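You operate a simulated robot arm through the tools that you are given. There is no shell and no other tool. Be economical: measure what you need, move in short steps, check, and stop when the job is done.

You are at the controls of a simulated two-armed robot. One attempt, no reset.

Task
Shut the travel cup, carry it on the tray to the brown shelf unit, wipe the grey smear.
Fine: hold the cup while the other hand leads its slider shut. Stand it on the serving tray and bear that with a hand at each end. Then rub the grey smear off the white shelf unit with the damp purple cloth and lay the cloth there. The slider is still shut at the end. Drop, tip, chip, crush or break nothing, tools too; let no finger or arm be pinched, struck or weighed down. Set down upright: travel cup. What is to be rubbed or washed off counts as gone when no trace of it is left.

The check looks at the end state, three seconds after you hand in, the way a careful person would. Anything else that was tipped, shoved, dropped, spilled or broken makes it a failure. Flat cloth is picked up by pressing the open fingertips on it (5 to 10 N) and closing them slowly along it; thin cloth reads only 2 to 8 mm in the jaws.

Robot
Two 7-joint arms with two-finger parallel grippers on one trunk, on a base that drives. Base frame: it is fixed to the floor where the robot stands at the start and does not move with it; the origin is under the middle of the robot, x ahead of it, y to its left, z up; the surface under the hand at the start is at about z = 900. Units: mm, degrees, N and s.
The left shoulder is at the start at [50, 177, 1204], the right one opposite. With the tool pointing down near the work surface each hand reaches from about 220 to 700 mm from the robot's upright axis, wherever it stands, measured 20 degrees to its own side. Places, roughly: cloth (11x8x8 cm) [600, -100, 900]; cup slider [500, -100, 1000]; shelf smear [600, 200, 900]; tin slider [400, 200, 200]; top of the brown shelf unit [-300, -900, 900]; top of the white shelf unit [600, 0, 900]; wet wipe (4x4x7 cm) [800, 300, 1000]. Payload 3.43 kg a hand.
The tool frame of a hand sits at the grasp point between the pads (the TCP): z along the fingers, y along the line on which they close. The tips reach 34 mm beyond it. The gripper opens to 128 mm. The fingers are 24 mm wide and 12 mm thick; the gripper's body (48 by 130 mm) begins 96 mm behind the TCP.
Orientation is that of the tool frame in the base frame, as [roll, pitch, yaw] about the fixed x, y, z axes, in that order (R = Rz(yaw) Ry(pitch) Rx(roll)). With the fingers straight down and closing along the base's y, the tool's x points along the base's -x, its y along +y and its z along -z.

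Tools
- The arms move only by the tool step_arm. It takes "left_moves", "right_moves" or both (then of equal length, played together; a hand with none holds still); each is a list of rows, each an object (a shift or turn left out is 0, a gripper value left out holds the last) with "offset": the shift along the tool's x, y, z in mm, a list of three; "angular": the turn, a rotation vector about the tool's x, y, z in degrees, a list of three; "gripper": the closure in counts, from 0 (fully open) to 255 (shut). In form: [{"offset": [x, y, z], "angular": [wx, wy, wz], "gripper": gripper}, ...]. A call has 1 to 10 rows; each row is the pose to reach, as a shift and turn from the pose commanded when the call began, along the tool's axes at that moment. A row lasts 0.2 s, in which the tool goes at most 50 mm and 8.6 degrees; a call with a longer step from one row to the next is refused whole, and so is a gripper value outside its range. Where a pose cannot be reached the arm comes as near as it can. A force on the tool above 40 N (or 10 N above the force at the start of the call, whichever is more), or a blocked arm, ends the call early, and 0.2 s more pass. Each finger travels about 108 mm/s and halts on what it meets, pressing with about 21 N; the grip force reading is that of the motor and also rises with nothing between the fingers. The clock runs only during rows and for 0.2 s after the last one: add rows that repeat a pose to give the fingers time. It gives the time, the measured TCP pose, the force on the tool (base axes), the opening and the grip force at its end, in the units of the frame above (readings bear some noise), with the torque about the TCP (base axes, N m) and any sound that the robot's microphone picked up.
- Cameras (640 x 400 px; columns grow to the right, rows downward): "scene" is now at [141.8, -27.7, 1368.5]; the picture's right is [-0.38, -0.92, 0.00], its down [-0.62, 0.26, -0.74] and it looks along [0.69, -0.29, -0.67] (base axes); focal length 214 px, centre (320, 200). "left" rides on the left gripper at [76, 11, -160] in its tool frame; the picture's right is [-0.15, 0.99, 0.00], its down [-0.88, -0.13, -0.46] and it looks along [-0.45, -0.07, 0.89] (tool axes); focal length 234 px, centre (320, 200). "right" rides on the right gripper at [76, -11, -160] in its tool frame; the picture's right is [0.15, 0.99, 0.00], its down [-0.88, 0.13, -0.46] and it looks along [-0.45, 0.07, 0.89] (tool axes); focal length 234 px, centre (320, 200). There is no depth. A picture from a camera that has moved, and an enlarged one, comes with that camera's place and axes in the base frame and with its lens. The place of the scene camera against the robot may be out by one fixed shift of up to 25 mm in any direction.
- grab_frame(camera): a new picture of that camera. It takes no simulated time.
- raise_lower(by): slides the trunk up (or, below 0, down) by that many mm; the arms and the scene camera ride with it, the base frame stays. It gives what a move gives, with no picture.
- drive_base(legs): drives the robot by 1 to 6 legs, each [ahead, turn to the left] in mm and degrees, along the robot's own axes; the way and the turn of a leg run together, so that a leg with both is an arc; at most 1500 mm and 180 degrees a leg. The arms and the cameras ride along, it lands a little off, and it stops where it bumps. It gives what a move gives.
- turn_head(pan, tilt): turns the head with the scene camera to pan (to the left, within 80 degrees either way) and tilt (down, from -29 to 69), counted from straight ahead of the robot. It gives what a move gives.
- inspect(camera, box): a new picture of the part [left, top, right, bottom] of that camera's present view, enlarged. It takes no simulated time.
- job_done(): hands the job in; it is judged then, once.

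Work in short steps. Places have to be worked out from the pictures, the camera data and where the tool is seen: move nearer, look again, correct. Check each grasp and each placing, and mend what went wrong. You have 120 turns and 92 pictures in all, those below and enlarged ones among them. Open the grippers and draw the arms clear of the work before you hand the job in, unless the task says otherwise; then end with one line.

The tools are called after "Request:" as a command line: name --argument value ..., lists and objects as JSON in quotes. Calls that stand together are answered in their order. step_arm: Moves the arms, as the interface text tells. Its arguments: {"type":"object","properties":{"left_moves":{"type":"array","items":{"type":"object","properties":{"offset":{"type":"array","items":{"type":"number"}},"angular":{"type":"array","items":{"type":"number"}},"gripper":{"type":"number"}}}},"right_moves":{"type":"array","items":{"type":"object","properties":{"offset":{"type":"array","items":{"type":"number"}},"angular":{"type":"array","items":{"type":"number"}},"gripper":{"type":"number"}}}}},"required":[]} The other tools are called the same way: raise_lower (by) slides the trunk up or down; drive_base (legs) drives the base; turn_head (pan, tilt) turns the head that bears the scene camera; grab_frame (camera) takes a picture; inspect (camera, box) takes an enlarged picture of a part of a camera's view; job_done () hands the job in.

At the start:

```text
t: 0.0
left_position: [402.2, 178.7, 1250.1]
left_orientation: [-180.0, 0.1, -180.0]
left_contact_force: [-0.2, -0.2, -0.2]
left_wrist_torque: [0.0, 0.01, 0.02]
left_width: 127.9
left_gripper_force: 0.0
right_position: [328.7, -177.7, 1168.9]
right_orientation: [179.9, 0.0, 179.9]
right_contact_force: [-0.5, -1.1, -0.4]
right_wrist_torque: [-0.01, -0.01, 0.0]
right_width: 127.8
right_gripper_force: 0.0
trunk travel left (down, up): [-375.0, 26.0]
robot x, y, heading: [-1.2, 0.7, 0.1]
head pan, tilt: [-22.6, 41.9]
```

scene: 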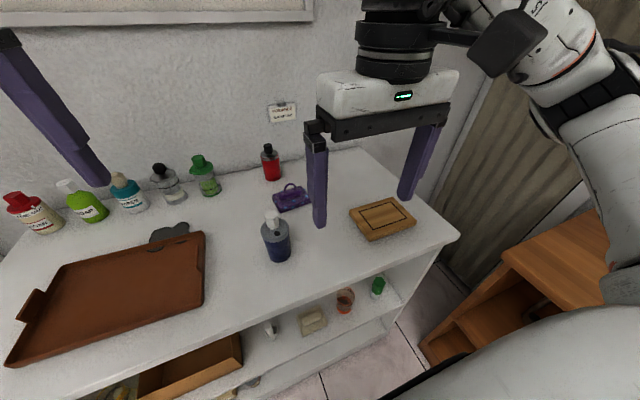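
right: 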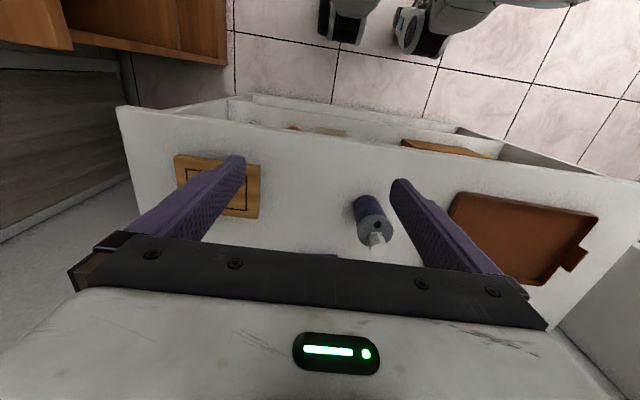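
left: 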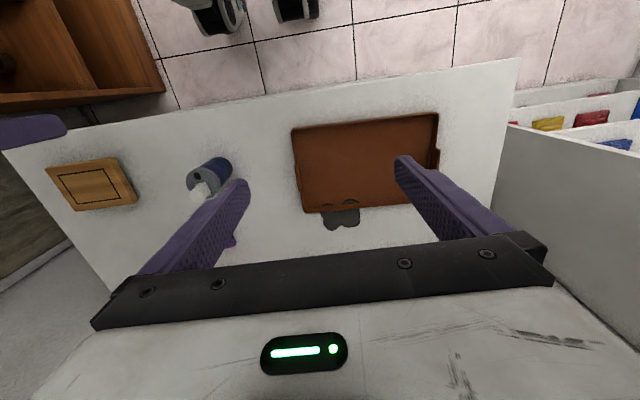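

I start by taking closer looks at the cup, tray and smear.

Request:
inspect --camera "scene" --box '[220, 130, 340, 280]'

Request:
inspect --camera "scene" --box '[0, 140, 240, 380]'

Request:
inspect --camera "right" --box '[320, 160, 440, 270]'

```text
2.67 times, centred on (280, 205) of scene
camera zoom: at [141.8, -27.7, 1368.5], right [-0.38, -0.92, 0.0], down [-0.62, 0.26, -0.74], along [0.69, -0.29, -0.67], focal length 572 px, centre (427, 187)
```

zoom: 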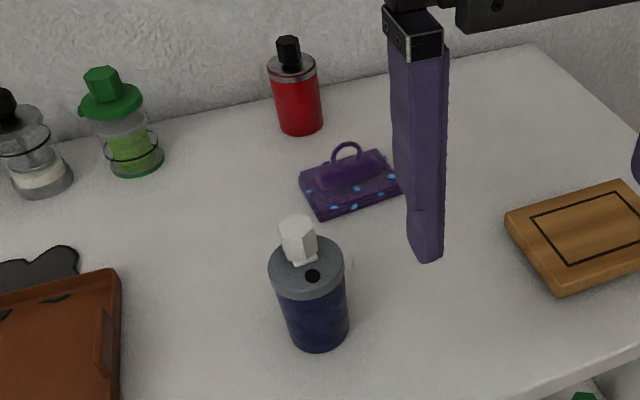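

```text
1.67 times, centred on (120, 260) of scene
camera zoom: at [141.8, -27.7, 1368.5], right [-0.38, -0.92, 0.0], down [-0.62, 0.26, -0.74], along [0.69, -0.29, -0.67], focal length 358 px, centre (653, 100)
```

zoom: 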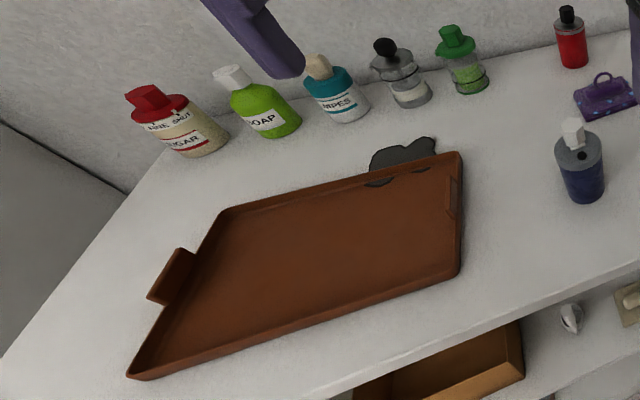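

```text
3.64 times, centred on (380, 215) of right
camera zoom: at [252.5, -187.4, 1327.9], right [-0.15, 0.99, 0.0], down [0.88, 0.13, 0.46], along [0.45, 0.07, -0.89], focal length 852 px, centre (102, 146)
```

zoom: 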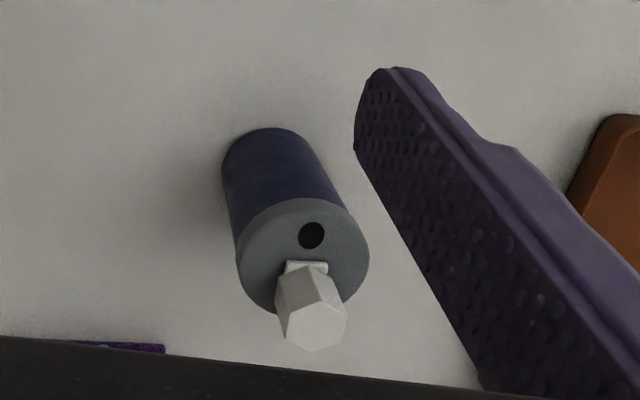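

The cup axis is at about (473, -53), its lid at z≈981 with the hole on the near side, and the white knob stands at about (480, -52). The left hand will hold the cup tilted from the front-left and the right hand will pull the knob from above. I first bring the left hand over and turn it.

Request:
step_arm --left_moves '[{"offset": [14, -32, 20], "angular": [0, 0, 4]}, {"offset": [28, -64, 40], "angular": [0, 0, 8]}, {"offset": [42, -96, 60], "angular": [0, 0, 12]}, {"offset": [56, -128, 80], "angular": [0, 0, 16]}, {"offset": [72, -159, 100], "angular": [0, 0, 20]}]'

Request:
step_arm --left_moves '[{"angular": [0, -7.5, 0]}, {"angular": [0, -15, 0]}, {"angular": [0, -22.5, 0]}, {"angular": [0, -30, 0]}, {"angular": [0, -37.5, 0]}, {"angular": [0, -45, 0]}, {"angular": [0, -45, 0]}]'

Request:
grab_frame --camera "left"

Request:
grab_frame --camera "scene"

```text
t: 1.2
left_position: [330.4, 18.3, 1148.3]
left_orientation: [180.0, 0.2, 159.9]
left_contact_force: [0.4, -0.5, -0.4]
left_wrist_torque: [0.02, -0.01, -0.02]
left_width: 128.1
left_gripper_force: 0.1
right_position: [327.3, -178.6, 1169.2]
right_orientation: [179.9, 0.1, 179.9]
right_contact_force: [-0.3, -0.6, 0.4]
right_wrist_torque: [-0.02, -0.01, -0.04]
right_width: 128.1
right_gripper_force: 0.0
trunk travel left (down, up): [-375.0, 26.0]
robot x, y, heading: [0.7, -0.2, -0.1]
head pan, tilt: [-22.6, 41.9]
```

```text
t: 2.8
left_position: [330.0, 20.8, 1150.0]
left_orientation: [-179.9, 45.2, 160.1]
left_contact_force: [0.0, -0.3, 0.3]
left_wrist_torque: [-0.01, 0.01, -0.04]
left_width: 128.2
left_gripper_force: 0.1
right_position: [327.9, -177.4, 1169.1]
right_orientation: [179.9, 0.1, 179.8]
right_contact_force: [-0.1, 0.4, -0.3]
right_wrist_torque: [-0.01, -0.02, -0.02]
right_width: 127.8
right_gripper_force: 0.1
trunk travel left (down, up): [-375.0, 26.0]
robot x, y, heading: [-0.6, 0.7, -0.2]
head pan, tilt: [-22.6, 41.9]
```

```text
85 pictures are left
camera left: at [177.7, 88.1, 1208.4], right [0.43, 0.89, 0.1], down [0.24, -0.22, 0.95], along [0.87, -0.39, -0.31], focal length 234 px, centre (320, 200)
```

left: 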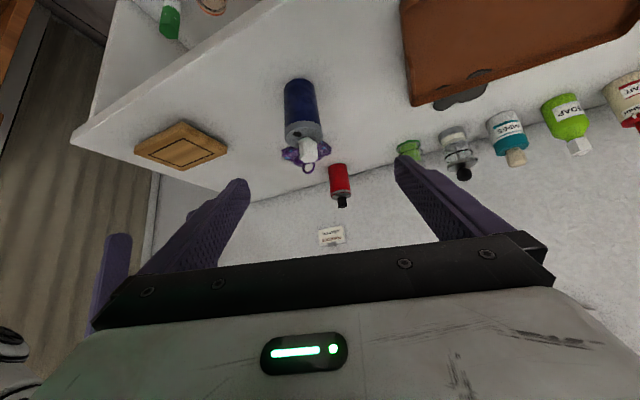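

```text
84 pictures are left
camera scene: at [141.9, -27.7, 1368.5], right [-0.38, -0.92, 0.0], down [-0.62, 0.26, -0.74], along [0.69, -0.29, -0.67], focal length 214 px, centre (320, 200)
```

scene: 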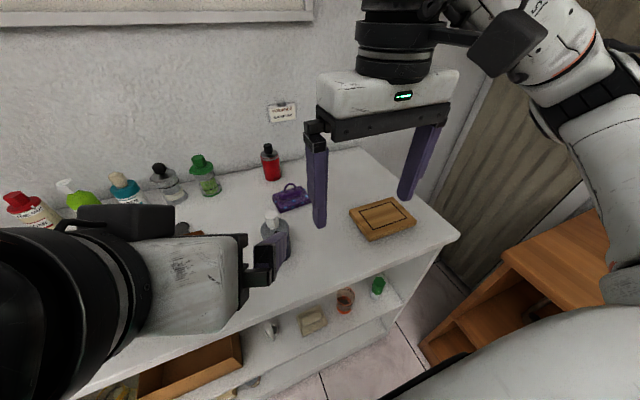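

The left hand is tilted as planned and its camera confirms the cup at about (472, -55). I move it to a pre-grasp point 100 mm back along the tool axis.

Request:
step_arm --left_moves '[{"offset": [8, -5, 40]}, {"offset": [16, -10, 80]}, {"offset": [24, -16, 120]}, {"offset": [32, -21, 157]}, {"offset": [32, -21, 157]}]'

Request:
grab_frame --camera "left"

Request:
grab_frame --camera "right"

```text
t: 4.0
left_position: [408.0, -30.4, 1016.0]
left_orientation: [179.9, 45.0, 159.9]
left_contact_force: [-0.2, -0.7, -0.3]
left_wrist_torque: [-0.03, 0.01, -0.02]
left_width: 128.0
left_gripper_force: 0.0
right_position: [328.4, -177.2, 1169.6]
right_orientation: [179.8, 0.0, 179.9]
right_contact_force: [-0.1, -0.2, 0.0]
right_wrist_torque: [-0.01, -0.02, 0.02]
right_width: 128.3
right_gripper_force: 0.0
trunk travel left (down, up): [-375.0, 26.0]
robot x, y, heading: [0.9, 3.0, 0.2]
head pan, tilt: [-22.6, 41.9]
```

```text
83 pictures are left
camera left: at [254.6, 37.8, 1075.0], right [0.43, 0.89, 0.1], down [0.24, -0.22, 0.95], along [0.87, -0.39, -0.31], focal length 234 px, centre (320, 200)
```

left: 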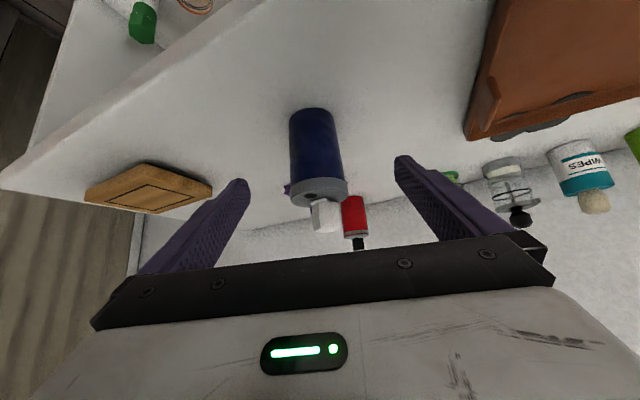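

```text
82 pictures are left
camera right: at [252.3, -187.3, 1328.0], right [-0.15, 0.99, 0.0], down [0.88, 0.13, 0.46], along [0.45, 0.07, -0.89], focal length 234 px, centre (320, 200)
```

right: 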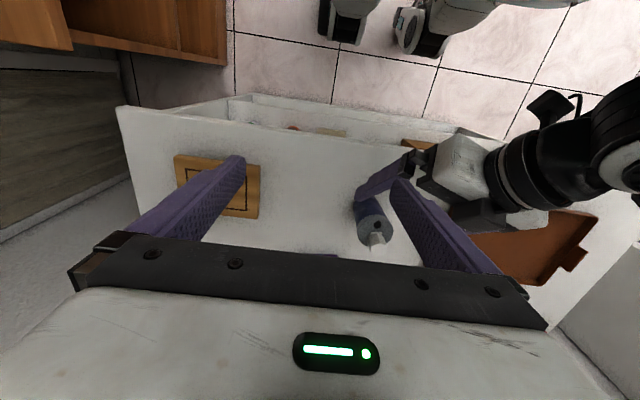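

The cup sits centred between the fingers, and advancing 100 mm puts the TCP on its axis at (474, -55, 945). I advance with the gripper open and check.

Request:
step_arm --left_moves '[{"offset": [0, 0, 25]}, {"offset": [0, 0, 50]}, {"offset": [0, 0, 75]}, {"offset": [0, 0, 98]}, {"offset": [0, 0, 98]}]'

Request:
grab_frame --camera "left"

Request:
inspect --camera "right" --box '[320, 140, 480, 260]'

```text
t: 5.2
left_position: [472.6, -54.0, 946.6]
left_orientation: [179.9, 45.1, 160.0]
left_contact_force: [0.1, 0.7, 0.6]
left_wrist_torque: [0.01, -0.02, 0.03]
left_width: 127.8
left_gripper_force: 0.2
right_position: [328.2, -175.6, 1169.9]
right_orientation: [179.8, 0.0, 179.9]
right_contact_force: [0.1, -0.3, 0.4]
right_wrist_torque: [0.03, -0.01, -0.02]
right_width: 127.9
right_gripper_force: 0.0
trunk travel left (down, up): [-375.0, 26.0]
robot x, y, heading: [1.9, 2.4, 0.2]
head pan, tilt: [-22.6, 41.9]
```

```text
81 pictures are left
camera left: at [319.4, 14.3, 1005.2], right [0.44, 0.89, 0.1], down [0.24, -0.22, 0.95], along [0.87, -0.39, -0.31], focal length 234 px, centre (320, 200)
```

left: 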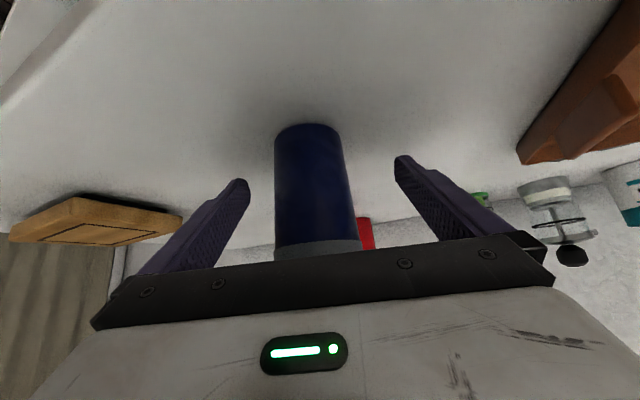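

```text
3.33 times, centred on (400, 200) of right
camera zoom: at [252.4, -187.4, 1328.0], right [-0.15, 0.99, 0.0], down [0.88, 0.13, 0.46], along [0.45, 0.07, -0.89], focal length 781 px, centre (53, 200)
```

zoom: 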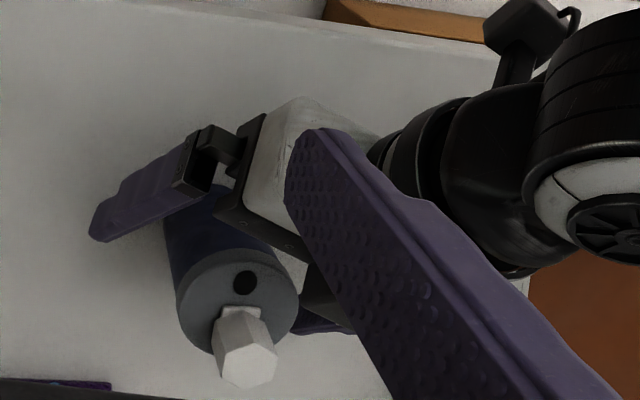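

The cup is nearly centred in the jaws. I close slowly and watch width and force.

Request:
step_arm --left_moves '[{"gripper": 60}, {"gripper": 100}, {"gripper": 115}, {"gripper": 122}, {"gripper": 129}, {"gripper": 136}, {"gripper": 143}, {"gripper": 150}, {"gripper": 160}, {"gripper": 160}]'

Request:
inspect --camera "right" --box '[320, 140, 480, 260]'

```text
t: 7.4
left_position: [472.4, -54.3, 947.1]
left_orientation: [180.0, 45.2, 160.1]
left_contact_force: [-0.2, -1.6, 0.5]
left_wrist_torque: [-0.09, 0.05, -0.02]
left_width: 56.6
left_gripper_force: 20.9
right_position: [328.2, -175.6, 1168.5]
right_orientation: [179.9, 0.0, 180.0]
right_contact_force: [0.6, -0.3, 0.3]
right_wrist_torque: [0.04, 0.01, 0.0]
right_width: 128.0
right_gripper_force: 0.1
trunk travel left (down, up): [-375.0, 26.0]
robot x, y, heading: [3.4, -2.1, 0.1]
head pan, tilt: [-22.6, 41.9]
```

```text
3.33 times, centred on (400, 200) of right
camera zoom: at [252.5, -187.5, 1327.9], right [-0.15, 0.99, 0.0], down [0.88, 0.13, 0.46], along [0.45, 0.07, -0.89], focal length 781 px, centre (53, 200)
```

zoom: 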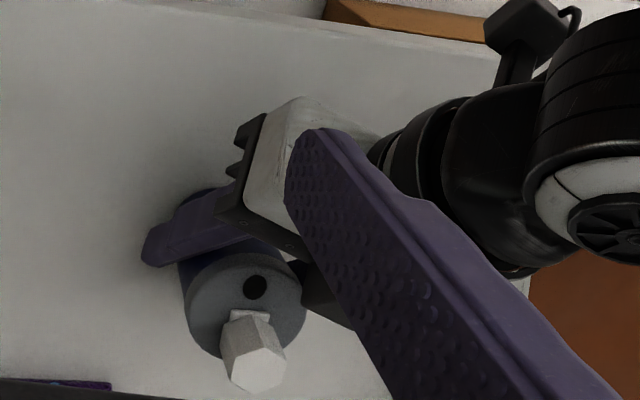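

The cup is gripped (56.6 mm, 21 N). I bring the right hand over the knob, x first and then y, staying above for a close look.

Request:
step_arm --right_moves '[{"offset": [-45, 0, 0]}, {"offset": [-90, 0, 0]}, {"offset": [-130, 0, 0]}, {"offset": [-157, 30, 0]}, {"offset": [-157, 70, 20]}, {"offset": [-157, 105, 40]}, {"offset": [-157, 129, 59]}, {"offset": [-157, 129, 59]}]'

Request:
grab_frame --camera "right"

Request:
grab_frame --camera "scene"

```text
t: 9.2
left_position: [471.3, -54.2, 946.5]
left_orientation: [180.0, 45.1, 160.1]
left_contact_force: [0.0, -0.4, 0.4]
left_wrist_torque: [-0.02, 0.01, -0.01]
left_width: 56.4
left_gripper_force: 21.3
right_position: [485.7, -47.0, 1110.8]
right_orientation: [179.9, -0.1, 180.0]
right_contact_force: [0.7, 0.1, 0.4]
right_wrist_torque: [0.0, 0.02, 0.0]
right_width: 128.1
right_gripper_force: 0.1
trunk travel left (down, up): [-375.0, 26.0]
robot x, y, heading: [-0.3, -3.5, -0.3]
head pan, tilt: [-22.6, 41.9]
```

```text
78 pictures are left
camera right: at [410.4, -57.9, 1270.2], right [-0.14, 0.99, 0.0], down [0.88, 0.13, 0.46], along [0.45, 0.07, -0.89], focal length 234 px, centre (320, 200)
```

right: 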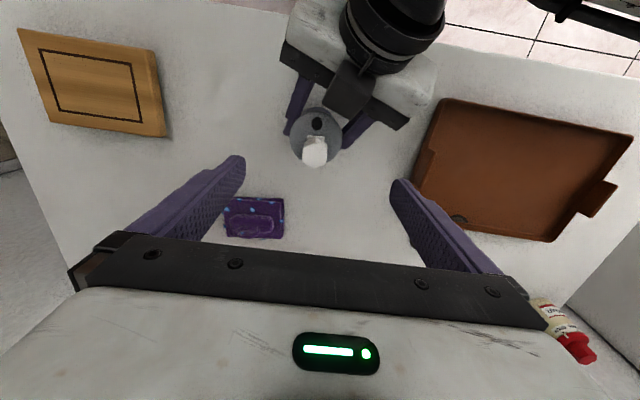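

```text
77 pictures are left
camera scene: at [141.7, -27.7, 1368.5], right [-0.38, -0.92, 0.0], down [-0.62, 0.26, -0.74], along [0.69, -0.29, -0.67], focal length 214 px, centre (320, 200)
```

scene: 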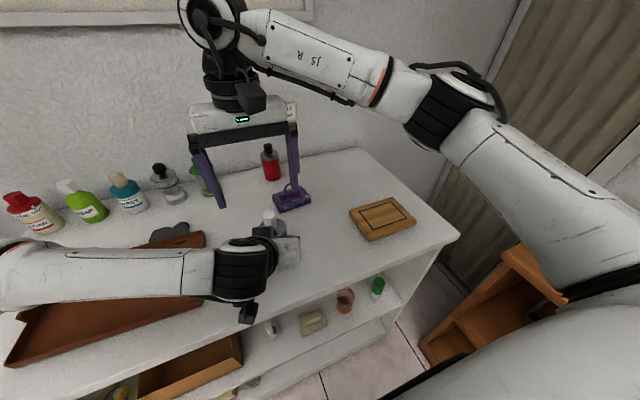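

The knob shows at about (480, -53). I zoom in to refine this before descending.

Request:
inspect --camera "right" --box '[270, 90, 360, 190]'

```text
4.00 times, centred on (315, 140) of right
camera zoom: at [410.4, -57.9, 1270.2], right [-0.14, 0.99, 0.0], down [0.88, 0.13, 0.46], along [0.45, 0.07, -0.89], focal length 937 px, centre (340, 440)
```

zoom: 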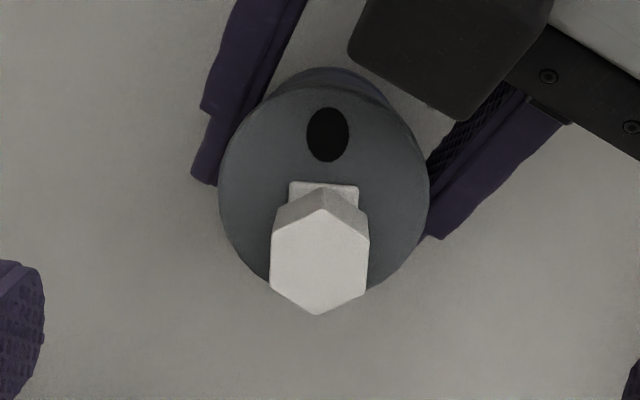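

The knob's flats face ±y, which suits a y-closing pinch. I check the dark block on top of the left hand for clearance before lowering.

Request:
inspect --camera "scene" --box '[200, 180, 330, 330]'

```text
2.67 times, centred on (265, 255) of scene
camera zoom: at [141.7, -27.7, 1368.5], right [-0.38, -0.92, 0.0], down [-0.62, 0.26, -0.74], along [0.69, -0.29, -0.67], focal length 572 px, centre (467, 53)
```

zoom: 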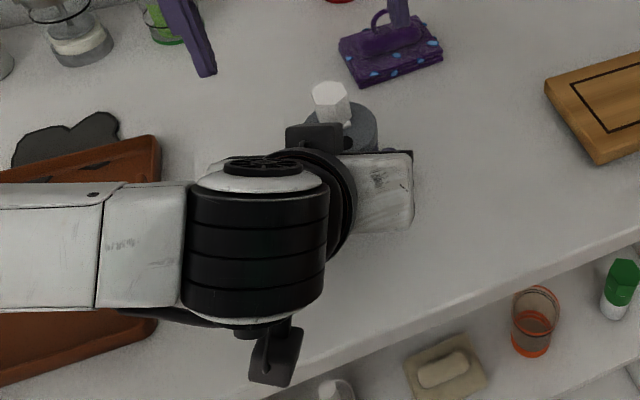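

The left hand's top block lies at about x ≤ 436, so I pinch the knob slightly forward at x≈487, leaving room for the pull. I pre-close to about 60 mm and descend.

Request:
step_arm --right_moves '[{"offset": [-1, -6, 0], "gripper": 135}, {"offset": [-1, -6, 25], "gripper": 135}, {"offset": [-1, -6, 50]}, {"offset": [-1, -6, 70]}, {"offset": [-1, -6, 86]}, {"offset": [-1, -6, 86]}]'

Request:
inspect --camera "right" --box '[220, 80, 420, 240]'

Request:
inspect --camera "scene" --box '[200, 130, 330, 260]'

```text
t: 10.6
left_position: [472.0, -53.4, 947.9]
left_orientation: [179.8, 45.1, 160.1]
left_contact_force: [9.4, 0.0, -8.6]
left_wrist_torque: [-0.58, -0.06, -0.14]
left_width: 56.5
left_gripper_force: 21.1
right_position: [485.6, -52.0, 1031.5]
right_orientation: [179.6, 0.5, 179.8]
right_contact_force: [-3.2, -1.2, 38.8]
right_wrist_torque: [1.17, 0.5, 0.03]
right_width: 60.4
right_gripper_force: 0.0
trunk travel left (down, up): [-375.0, 26.0]
robot x, y, heading: [-0.4, -2.0, 0.2]
head pan, tilt: [-22.6, 41.9]
```

```text
2.50 times, centred on (320, 160) of right
camera zoom: at [408.1, -64.9, 1189.3], right [-0.15, 0.99, 0.01], down [0.88, 0.13, 0.46], along [0.46, 0.07, -0.89], focal length 585 px, centre (320, 300)
```

zoom: 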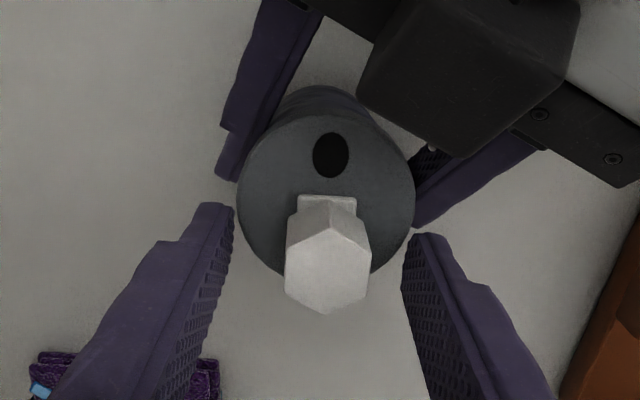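

```text
3.08 times, centred on (265, 195) of scene
camera zoom: at [139.9, -27.5, 1369.3], right [-0.38, -0.92, 0.0], down [-0.61, 0.26, -0.75], along [0.69, -0.29, -0.67], focal length 660 px, centre (489, 215)
```

zoom: 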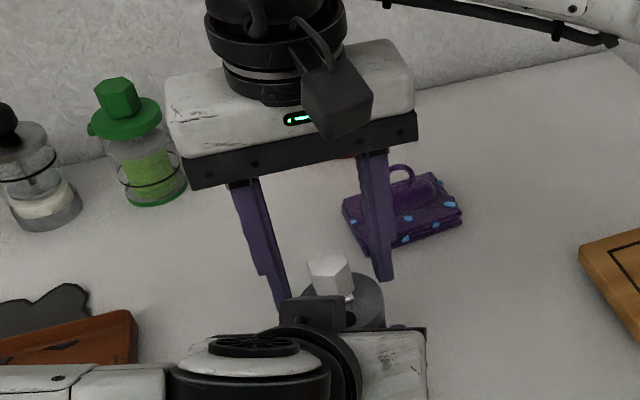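

The right finger met the lid rim: recomputing from two views, the lid top is at z≈997 and the knob top at ≈1034, with the knob centre at x≈477. I back up and recheck.

Request:
step_arm --right_moves '[{"offset": [0, 0, -8]}, {"offset": [0, 0, -8]}]'

Request:
inspect --camera "right" --box '[220, 80, 420, 240]'

```text
t: 11.2
left_position: [471.2, -54.5, 947.7]
left_orientation: [-179.9, 45.0, 160.0]
left_contact_force: [-3.0, 1.8, 1.6]
left_wrist_torque: [0.14, 0.12, 0.01]
left_width: 56.6
left_gripper_force: 20.5
right_position: [484.9, -53.9, 1031.9]
right_orientation: [-179.9, -0.1, 179.9]
right_contact_force: [1.0, 1.0, 4.5]
right_wrist_torque: [0.14, -0.04, -0.05]
right_width: 60.7
right_gripper_force: 0.5
trunk travel left (down, up): [-375.0, 26.0]
robot x, y, heading: [-0.4, -1.7, -0.1]
head pan, tilt: [-22.6, 41.9]
```

```text
2.50 times, centred on (320, 160) of right
camera zoom: at [409.2, -64.8, 1191.0], right [-0.14, 0.99, 0.0], down [0.88, 0.13, 0.45], along [0.45, 0.06, -0.89], focal length 585 px, centre (320, 300)
```

zoom: 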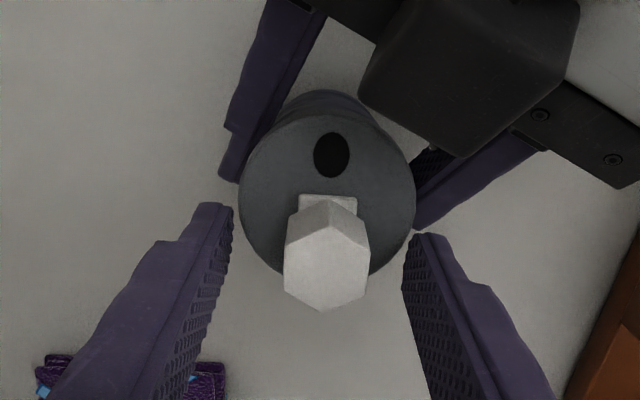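

Now free at z≈1032. I lift another 6 mm and close slowly on the knob.

Request:
step_arm --right_moves '[{"offset": [0, 0, -6]}, {"offset": [0, 0, -6], "gripper": 160}, {"offset": [0, 0, -6], "gripper": 180}, {"offset": [0, 0, -6], "gripper": 192}, {"offset": [0, 0, -6], "gripper": 200}, {"offset": [0, 0, -6], "gripper": 208}, {"offset": [0, 0, -6], "gripper": 216}, {"offset": [0, 0, -6], "gripper": 216}]'

Request:
inspect --camera "right" --box '[220, 80, 420, 240]'

```text
t: 13.0
left_position: [472.4, -54.5, 947.5]
left_orientation: [-180.0, 45.1, 160.0]
left_contact_force: [-0.1, -2.8, 3.6]
left_wrist_torque: [0.13, 0.12, -0.31]
left_width: 56.4
left_gripper_force: 21.1
right_position: [485.6, -53.3, 1040.0]
right_orientation: [179.8, 0.0, -180.0]
right_contact_force: [-0.3, 1.5, -0.4]
right_wrist_torque: [-0.01, 0.0, 0.33]
right_width: 25.3
right_gripper_force: 20.6
trunk travel left (down, up): [-375.0, 26.0]
robot x, y, heading: [-1.4, -1.5, 0.2]
head pan, tilt: [-22.6, 41.9]
```

```text
2.50 times, centred on (320, 160) of right
camera zoom: at [410.2, -64.5, 1198.0], right [-0.15, 0.99, 0.0], down [0.88, 0.13, 0.46], along [0.45, 0.07, -0.89], focal length 585 px, centre (320, 300)
```

zoom: 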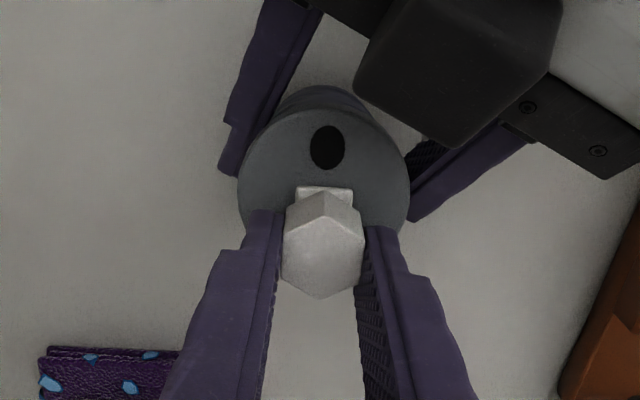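

The knob is pinched (25.3 mm). I draw it 12 mm toward -x (tool +x) slowly and check.

Request:
step_arm --right_moves '[{"offset": [3, 0, 0]}, {"offset": [6, 0, 0]}, {"offset": [9, 0, 0]}, {"offset": [12, 0, 0]}, {"offset": [12, 0, 0]}]'

Request:
inspect --camera "right" --box '[220, 80, 420, 240]'

```text
t: 14.2
left_position: [471.5, -53.5, 947.2]
left_orientation: [-180.0, 45.1, 160.2]
left_contact_force: [-1.1, -1.6, 3.0]
left_wrist_torque: [-0.23, 0.35, -0.2]
left_width: 56.3
left_gripper_force: 20.9
right_position: [474.9, -54.8, 1038.8]
right_orientation: [179.9, -0.1, 179.9]
right_contact_force: [0.0, -0.8, 3.8]
right_wrist_torque: [-0.06, -0.24, 0.3]
right_width: 25.4
right_gripper_force: 20.4
trunk travel left (down, up): [-375.0, 26.0]
robot x, y, heading: [0.2, -4.3, -0.2]
head pan, tilt: [-22.6, 41.9]
```

```text
2.50 times, centred on (320, 160) of right
camera zoom: at [398.5, -65.2, 1197.9], right [-0.15, 0.99, 0.0], down [0.88, 0.13, 0.46], along [0.45, 0.07, -0.89], focal length 585 px, centre (320, 300)
```

zoom: 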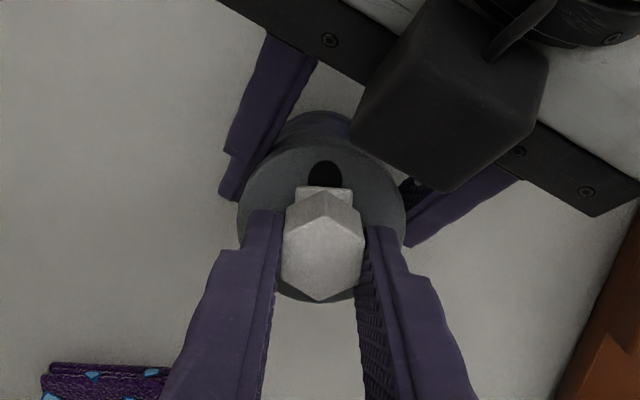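

Sliding works, and the hole is partly covered. I continue another 13 mm, watching the force.

Request:
step_arm --right_moves '[{"offset": [3, 0, 0]}, {"offset": [6, 0, 0]}, {"offset": [9, 0, 0]}, {"offset": [11, 0, 0]}, {"offset": [13, 0, 0]}, {"offset": [13, 0, 0]}]'

Request:
inspect --camera "right" --box '[220, 80, 420, 240]'

```text
t: 15.6
left_position: [470.5, -52.9, 946.4]
left_orientation: [179.9, 44.9, 160.0]
left_contact_force: [-10.8, 5.0, 5.5]
left_wrist_torque: [-0.33, -0.38, -0.32]
left_width: 56.6
left_gripper_force: 21.2
right_position: [461.5, -54.4, 1038.8]
right_orientation: [180.0, 0.3, 179.8]
right_contact_force: [12.0, -7.6, 6.4]
right_wrist_torque: [-0.4, -0.62, 0.32]
right_width: 25.3
right_gripper_force: 20.9
trunk travel left (down, up): [-375.0, 26.0]
robot x, y, heading: [-5.0, -2.7, 0.2]
head pan, tilt: [-22.6, 41.9]
```

```text
2.50 times, centred on (320, 160) of right
camera zoom: at [385.0, -64.5, 1197.4], right [-0.14, 0.99, 0.0], down [0.88, 0.13, 0.46], along [0.45, 0.07, -0.89], focal length 585 px, centre (320, 300)
```

zoom: 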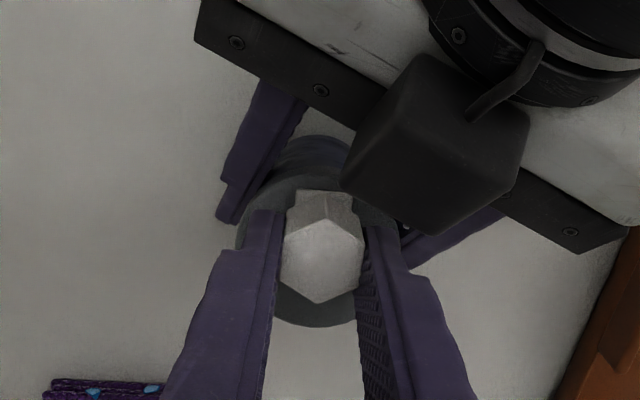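

A 12 N reaction shows the slider at its stop, with the hole covered. I open the right hand a little, lift it clear and look.

Request:
step_arm --right_moves '[{"offset": [-2, 0, 0], "gripper": 190}, {"offset": [-2, 0, 0], "gripper": 150}, {"offset": [-2, 0, 0], "gripper": 135}, {"offset": [-2, 0, -20]}, {"offset": [-2, 0, -50]}, {"offset": [-2, 0, -90]}, {"offset": [-2, 0, -90]}]'

Request:
inspect --camera "right" --box '[270, 90, 400, 190]'

```text
t: 17.2
left_position: [471.5, -54.1, 946.3]
left_orientation: [180.0, 45.2, 160.0]
left_contact_force: [-0.9, 1.0, 1.0]
left_wrist_torque: [0.02, 0.13, 0.01]
left_width: 56.6
left_gripper_force: 21.2
right_position: [463.4, -52.3, 1129.5]
right_orientation: [-179.9, -0.1, 179.9]
right_contact_force: [0.1, 0.4, 0.4]
right_wrist_torque: [0.0, -0.02, -0.02]
right_width: 60.2
right_gripper_force: 0.1
trunk travel left (down, up): [-375.0, 26.0]
robot x, y, heading: [-2.8, -0.7, 0.0]
head pan, tilt: [-22.6, 41.9]
```

```text
4.00 times, centred on (335, 140) of right
camera zoom: at [387.0, -63.3, 1288.0], right [-0.15, 0.99, 0.0], down [0.88, 0.13, 0.46], along [0.45, 0.07, -0.89], focal length 937 px, centre (260, 440)
```

zoom: 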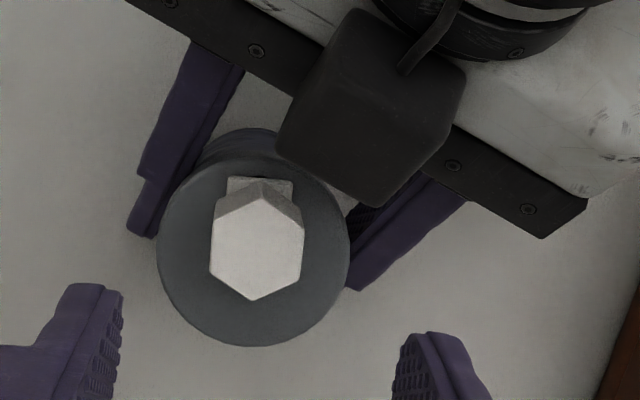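

The slider is shut and no hole shows. I retract the right hand to its side and lift the cup 80 mm with the left.

Request:
step_arm --right_moves '[{"offset": [0, -30, -30]}, {"offset": [30, -60, -40]}, {"offset": [60, -90, -40]}, {"offset": [95, -115, -40]}, {"offset": [130, -130, -40]}, {"offset": [130, -130, -40]}]' --left_moves '[{"offset": [0, 0, 0]}, {"offset": [-7, 0, -7]}, {"offset": [-18, 0, -18]}, {"offset": [-35, 0, -35]}, {"offset": [-56, 0, -56]}, {"offset": [-56, 0, -56]}]'

Request:
grab_frame --camera "left"

Request:
grab_frame --camera "scene"

```text
t: 18.6
left_position: [471.4, -53.4, 1027.5]
left_orientation: [179.9, 44.9, 160.1]
left_contact_force: [1.0, 0.5, -1.4]
left_wrist_torque: [0.01, 0.0, 0.0]
left_width: 56.7
left_gripper_force: 20.9
right_position: [331.4, -184.0, 1166.9]
right_orientation: [180.0, 0.0, 179.9]
right_contact_force: [0.2, 0.5, -0.4]
right_wrist_torque: [0.0, 0.03, -0.05]
right_width: 60.3
right_gripper_force: 0.1
trunk travel left (down, up): [-375.0, 26.0]
robot x, y, heading: [-0.3, -1.3, 0.1]
head pan, tilt: [-22.6, 41.9]
```

```text
67 pictures are left
camera left: at [317.6, 15.4, 1086.1], right [0.44, 0.89, 0.1], down [0.24, -0.22, 0.95], along [0.87, -0.39, -0.31], focal length 234 px, centre (320, 200)
```

left: 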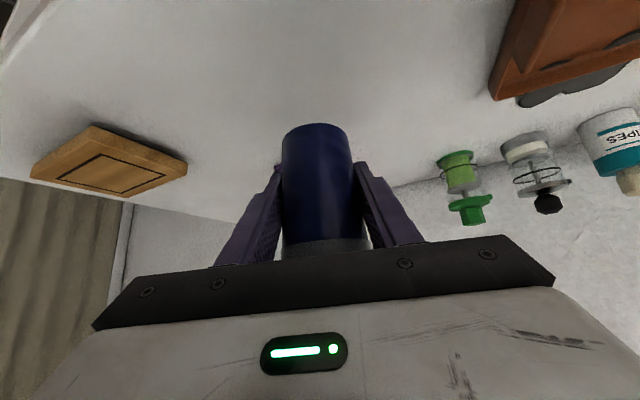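

```text
66 pictures are left
camera scene: at [142.2, -27.5, 1368.4], right [-0.38, -0.92, 0.0], down [-0.62, 0.26, -0.74], along [0.69, -0.29, -0.67], focal length 214 px, centre (320, 200)
```

scene: 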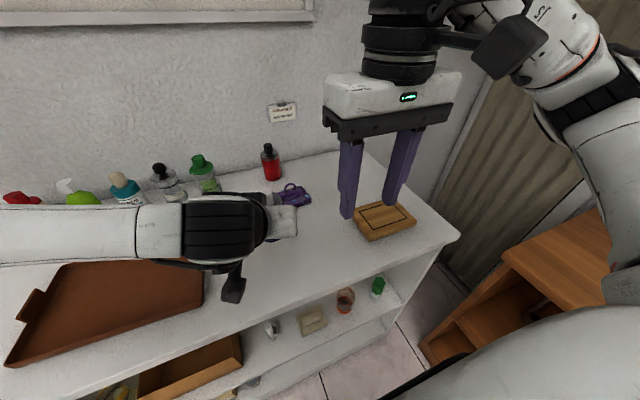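

The cup is securely held. I carry it over the tray's centre (511, 270).

Request:
step_arm --left_moves '[{"offset": [4, 24, -4]}, {"offset": [10, 60, -10]}, {"offset": [16, 100, -16]}, {"offset": [23, 140, -23]}, {"offset": [30, 180, -30]}, {"offset": [36, 220, -36]}, {"offset": [43, 260, -43]}, {"offset": [49, 296, -49]}, {"offset": [52, 317, -52]}, {"offset": [52, 317, -52]}]'

Request:
grab_frame --camera "left"

Request:
turn_head --pan 20 --tilt 42

Request:
grab_frame --camera "scene"

```text
t: 20.8
left_position: [511.6, 270.4, 1026.0]
left_orientation: [179.9, 45.0, 160.1]
left_contact_force: [0.1, -0.2, -0.4]
left_wrist_torque: [0.0, -0.01, 0.01]
left_width: 56.6
left_gripper_force: 21.5
right_position: [331.6, -184.1, 1167.0]
right_orientation: [179.9, 0.0, 179.9]
right_contact_force: [1.0, -0.2, 0.5]
right_wrist_torque: [-0.02, 0.0, 0.05]
right_width: 60.4
right_gripper_force: 0.0
trunk travel left (down, up): [-375.0, 26.0]
robot x, y, heading: [-1.1, 1.2, 0.1]
head pan, tilt: [-22.6, 41.9]
```

```text
65 pictures are left
camera left: at [358.0, 338.5, 1084.8], right [0.44, 0.89, 0.1], down [0.24, -0.22, 0.95], along [0.87, -0.39, -0.31], focal length 234 px, centre (320, 200)
```

left: 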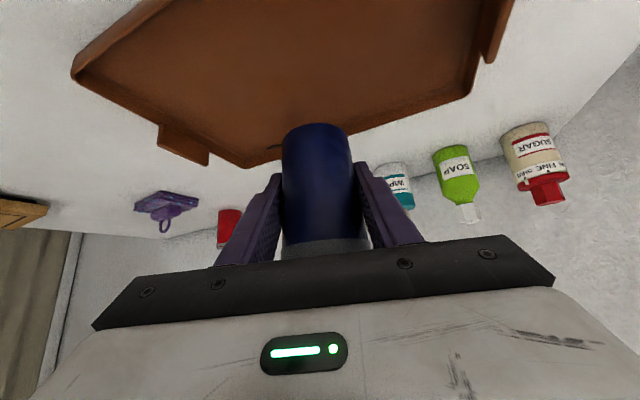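

```text
t: 21.9
left_position: [510.5, 270.0, 1025.9]
left_orientation: [-179.9, 45.1, 160.1]
left_contact_force: [0.1, -0.6, -1.3]
left_wrist_torque: [0.03, 0.02, 0.0]
left_width: 56.5
left_gripper_force: 20.7
right_position: [331.7, -184.5, 1166.4]
right_orientation: [179.9, -0.1, 179.8]
right_contact_force: [-0.6, -0.4, -0.6]
right_wrist_torque: [-0.03, -0.01, 0.01]
right_width: 60.2
right_gripper_force: 0.0
trunk travel left (down, up): [-375.0, 26.0]
robot x, y, heading: [0.8, 0.3, 0.0]
head pan, tilt: [20.0, 42.0]
```

```text
64 pictures are left
camera scene: at [143.2, 33.1, 1368.3], right [0.34, -0.94, 0.0], down [-0.63, -0.23, -0.74], along [0.7, 0.25, -0.67], focal length 214 px, centre (320, 200)
```

scene: 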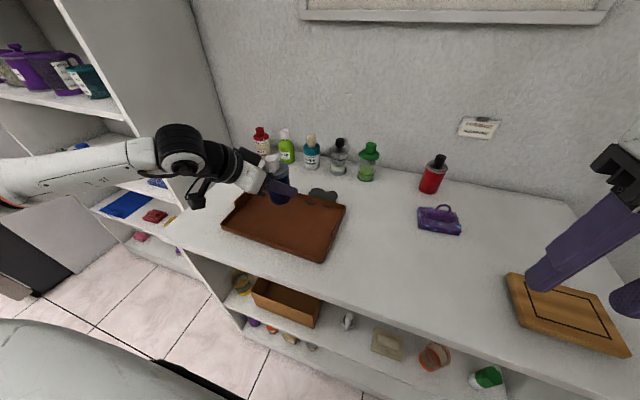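

The cup is above the tray's middle. I lower it to about 17 mm over table level first.

Request:
step_arm --left_moves '[{"offset": [9, 0, 9]}, {"offset": [20, 0, 20]}, {"offset": [31, 0, 31]}, {"offset": [39, 0, 39]}, {"offset": [44, 0, 44]}, {"offset": [44, 0, 44]}]'

Request:
grab_frame --camera "left"

Request:
inspect --camera "scene" --box '[200, 140, 360, 270]'

```text
t: 23.3
left_position: [509.6, 269.8, 963.6]
left_orientation: [180.0, 45.1, 160.1]
left_contact_force: [-0.3, 1.1, -0.3]
left_wrist_torque: [0.0, 0.0, 0.04]
left_width: 56.4
left_gripper_force: 21.6
right_position: [331.0, -184.8, 1166.5]
right_orientation: [179.9, 0.0, 179.9]
right_contact_force: [-0.2, 0.5, 0.7]
right_wrist_torque: [-0.02, -0.02, 0.01]
right_width: 60.4
right_gripper_force: 0.0
trunk travel left (down, up): [-375.0, 26.0]
robot x, y, heading: [0.8, 1.3, 0.1]
head pan, tilt: [20.0, 42.0]
```

```text
63 pictures are left
camera left: at [357.5, 337.4, 1023.3], right [0.43, 0.89, 0.1], down [0.24, -0.22, 0.95], along [0.87, -0.39, -0.31], focal length 234 px, centre (320, 200)
```

left: 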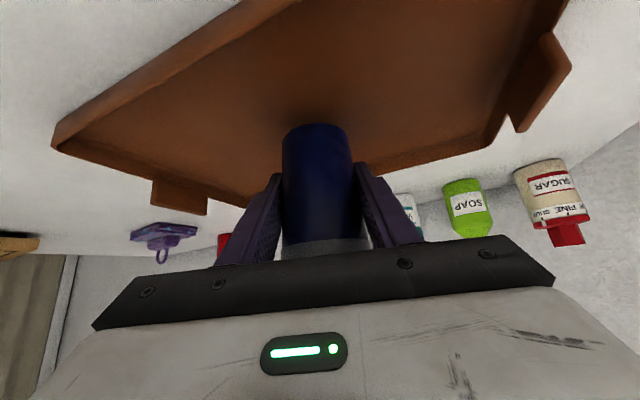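

```text
3.08 times, centred on (280, 205) of scene
camera zoom: at [143.2, 33.1, 1368.3], right [0.34, -0.94, 0.0], down [-0.63, -0.23, -0.74], along [0.7, 0.25, -0.67], focal length 660 px, centre (443, 185)
```

zoom: 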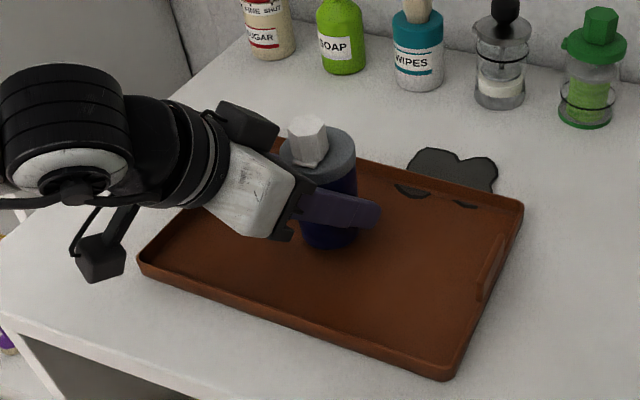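

Close above the tray floor. I lower in small steps until contact shows.

Request:
step_arm --left_moves '[{"offset": [2, 0, 2]}, {"offset": [4, 0, 4]}, {"offset": [4, 0, 4]}]'

Request:
step_arm --left_moves '[{"offset": [1, 0, 1]}, {"offset": [2, 0, 2]}, {"offset": [2, 0, 2]}]'

```text
t: 24.1
left_position: [510.4, 268.9, 959.9]
left_orientation: [179.9, 45.1, 160.1]
left_contact_force: [0.0, -0.2, -1.3]
left_wrist_torque: [-0.03, -0.01, 0.03]
left_width: 56.6
left_gripper_force: 21.0
right_position: [330.9, -184.5, 1166.1]
right_orientation: [179.9, 0.1, 180.0]
right_contact_force: [-0.2, -0.2, 0.3]
right_wrist_torque: [-0.01, 0.01, -0.01]
right_width: 60.3
right_gripper_force: 0.0
trunk travel left (down, up): [-375.0, 26.0]
robot x, y, heading: [1.2, -3.3, -0.2]
head pan, tilt: [20.0, 42.0]
```

```text
t: 24.9
left_position: [510.8, 270.3, 955.6]
left_orientation: [-180.0, 45.0, 160.0]
left_contact_force: [0.1, -0.3, -1.1]
left_wrist_torque: [0.0, 0.01, 0.03]
left_width: 56.4
left_gripper_force: 21.0
right_position: [330.6, -184.2, 1167.1]
right_orientation: [179.9, 0.0, 180.0]
right_contact_force: [0.6, -0.2, -0.1]
right_wrist_torque: [0.0, 0.02, -0.01]
right_width: 60.1
right_gripper_force: 0.1
trunk travel left (down, up): [-375.0, 26.0]
robot x, y, heading: [1.2, 0.0, -0.1]
head pan, tilt: [20.0, 42.0]
```

No contact yet at z≈956, so I keep lowering gently.

Request:
step_arm --left_moves '[{"offset": [1, 0, 1]}, {"offset": [2, 0, 2]}, {"offset": [2, 0, 2]}]'

Request:
step_arm --left_moves '[{"offset": [0.7, 0, 0.7]}, {"offset": [1.4, 0, 1.4]}, {"offset": [1.4, 0, 1.4]}]'

```text
t: 25.7
left_position: [510.3, 270.0, 953.1]
left_orientation: [-180.0, 45.0, 159.9]
left_contact_force: [0.4, 0.4, -0.9]
left_wrist_torque: [-0.02, 0.01, 0.02]
left_width: 56.6
left_gripper_force: 21.0
right_position: [332.1, -183.8, 1166.6]
right_orientation: [179.8, 0.0, 179.9]
right_contact_force: [-0.5, -0.5, -1.2]
right_wrist_torque: [0.01, -0.02, -0.03]
right_width: 60.2
right_gripper_force: 0.0
trunk travel left (down, up): [-375.0, 26.0]
robot x, y, heading: [3.2, -1.3, -0.1]
head pan, tilt: [20.0, 42.0]
```

```text
t: 26.5
left_position: [511.9, 269.1, 952.2]
left_orientation: [-180.0, 45.1, 159.9]
left_contact_force: [-0.3, 0.3, -0.3]
left_wrist_torque: [0.01, 0.05, -0.01]
left_width: 56.7
left_gripper_force: 21.2
right_position: [331.0, -184.8, 1166.7]
right_orientation: [179.9, 0.0, -180.0]
right_contact_force: [0.1, -0.8, -0.3]
right_wrist_torque: [-0.02, -0.03, -0.01]
right_width: 60.3
right_gripper_force: 0.1
trunk travel left (down, up): [-375.0, 26.0]
robot x, y, heading: [0.6, -2.0, -0.0]
head pan, tilt: [20.0, 42.0]
```

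Request:
step_arm --left_moves '[{"offset": [0.7, 0, 0.7]}, {"offset": [1.4, 0, 1.4]}, {"offset": [1.4, 0, 1.4]}]'

Request:
step_arm --left_moves '[{"offset": [0.7, 0, 0.7]}, {"offset": [0.7, 0, 0.7]}]'

```text
t: 27.3
left_position: [511.6, 270.3, 950.7]
left_orientation: [179.9, 45.3, 159.9]
left_contact_force: [-1.9, 1.5, 9.2]
left_wrist_torque: [0.08, 0.29, -0.04]
left_width: 56.5
left_gripper_force: 20.8
right_position: [329.3, -184.6, 1167.5]
right_orientation: [-180.0, 0.1, 179.9]
right_contact_force: [0.1, 0.3, 0.3]
right_wrist_torque: [0.02, -0.02, -0.01]
right_width: 60.2
right_gripper_force: 0.1
trunk travel left (down, up): [-375.0, 26.0]
robot x, y, heading: [-1.3, -3.1, 0.0]
head pan, tilt: [20.0, 42.0]
```

```text
t: 27.9
left_position: [512.7, 270.2, 949.6]
left_orientation: [179.8, 45.2, 160.0]
left_contact_force: [3.2, 1.5, 14.1]
left_wrist_torque: [0.06, 0.24, -0.08]
left_width: 56.6
left_gripper_force: 21.3
right_position: [330.8, -184.0, 1167.0]
right_orientation: [179.9, 0.1, 179.9]
right_contact_force: [0.5, 0.2, 0.6]
right_wrist_torque: [-0.04, -0.06, 0.04]
right_width: 60.1
right_gripper_force: 0.0
trunk travel left (down, up): [-375.0, 26.0]
robot x, y, heading: [0.9, -0.5, 0.2]
head pan, tilt: [20.0, 42.0]
```

The cup stands on the tray floor (14 N reaction). I relieve 1 mm, open gently and back out along the tool axis.

Request:
step_arm --left_moves '[{"offset": [-0.8, 0, -0.8]}, {"offset": [-0.8, 0, -0.8], "gripper": 130}, {"offset": [-0.8, 0, -0.8], "gripper": 110}, {"offset": [-0.8, 0, -0.8], "gripper": 60}, {"offset": [-0.8, 0, -0.8], "gripper": 20}, {"offset": [-0.8, 0, -25]}, {"offset": [-0.8, 0, -55]}, {"offset": [-0.8, 0, -90]}, {"offset": [-0.8, 0, -130]}, {"offset": [-0.8, 0, -130]}]'

Request:
grab_frame --camera "left"

Request:
inspect --camera "scene" --box '[200, 140, 360, 270]'

```text
t: 30.1
left_position: [424.9, 299.4, 1041.6]
left_orientation: [180.0, 45.0, 160.0]
left_contact_force: [0.0, 0.6, 0.2]
left_wrist_torque: [-0.02, 0.01, -0.03]
left_width: 118.1
left_gripper_force: 0.1
right_position: [331.2, -184.5, 1166.5]
right_orientation: [180.0, 0.0, 179.9]
right_contact_force: [-0.1, -0.5, 0.3]
right_wrist_torque: [0.0, 0.02, -0.01]
right_width: 60.2
right_gripper_force: 0.0
trunk travel left (down, up): [-375.0, 26.0]
robot x, y, heading: [-2.4, 0.6, -0.1]
head pan, tilt: [20.0, 42.0]
```

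```text
61 pictures are left
camera left: at [271.9, 367.9, 1100.2], right [0.44, 0.89, 0.1], down [0.24, -0.22, 0.95], along [0.87, -0.39, -0.31], focal length 234 px, centre (320, 200)
```

left: 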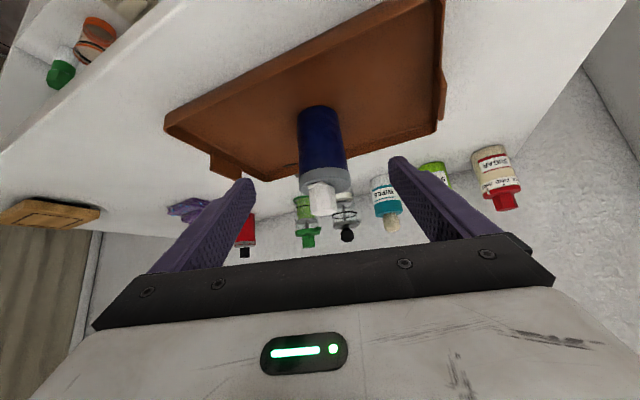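

```text
3.08 times, centred on (280, 205) of scene
camera zoom: at [143.5, 33.3, 1368.2], right [0.34, -0.94, 0.0], down [-0.63, -0.23, -0.74], along [0.7, 0.25, -0.67], focal length 660 px, centre (443, 185)
```

zoom: 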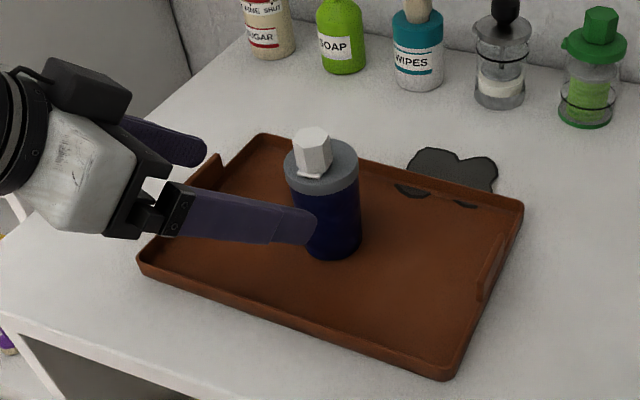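

The cup stands upright on the tray with the slider shut. I retract the left hand upward and look right at the brown shelf unit.

Request:
step_arm --left_moves '[{"offset": [-20, 0, -20]}, {"offset": [-45, 0, -45], "angular": [0, 8, 0]}, {"offset": [-70, -10, -70], "angular": [0, 16, 0]}, {"offset": [-95, -20, -90], "angular": [0, 24, 0]}, {"offset": [-115, -35, -110], "angular": [0, 32, 0]}, {"offset": [-120, -60, -130], "angular": [0, 40, 0]}, {"offset": [-125, -70, -140], "angular": [0, 45, 0]}, {"offset": [-125, -70, -140], "angular": [0, 45, 0]}]'

Request:
turn_head --pan -80 --tilt 35

Request:
grab_frame --camera "scene"

```text
t: 31.9
left_position: [391.2, 239.1, 1227.7]
left_orientation: [180.0, 0.0, 160.0]
left_contact_force: [-0.4, -0.5, -0.6]
left_wrist_torque: [-0.01, 0.02, -0.03]
left_width: 117.9
left_gripper_force: 0.0
right_position: [330.6, -184.6, 1166.9]
right_orientation: [-180.0, 0.0, 179.8]
right_contact_force: [0.6, -0.7, -0.5]
right_wrist_torque: [0.03, -0.02, -0.01]
right_width: 60.3
right_gripper_force: 0.1
trunk travel left (down, up): [-375.0, 26.0]
robot x, y, heading: [-3.5, 1.6, 0.0]
head pan, tilt: [20.0, 42.0]
```

```text
t: 33.7
left_position: [391.2, 238.0, 1227.5]
left_orientation: [180.0, 0.1, 160.1]
left_contact_force: [-0.5, -0.3, 0.3]
left_wrist_torque: [0.02, 0.03, 0.06]
left_width: 118.2
left_gripper_force: 0.1
right_position: [331.0, -183.6, 1166.3]
right_orientation: [179.9, 0.0, 179.9]
right_contact_force: [-0.1, 0.2, -0.6]
right_wrist_torque: [-0.05, 0.03, 0.0]
right_width: 60.5
right_gripper_force: 0.0
trunk travel left (down, up): [-375.0, 26.0]
robot x, y, heading: [1.0, 0.3, 0.1]
head pan, tilt: [-80.0, 35.0]
```

```text
59 pictures are left
camera scene: at [79.8, -82.2, 1378.8], right [-0.98, -0.17, 0.0], down [-0.1, 0.56, -0.82], along [0.14, -0.81, -0.57], focal length 214 px, centre (320, 200)
```

scene: 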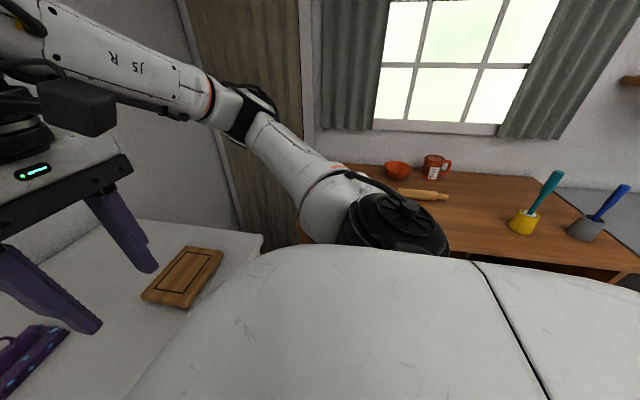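

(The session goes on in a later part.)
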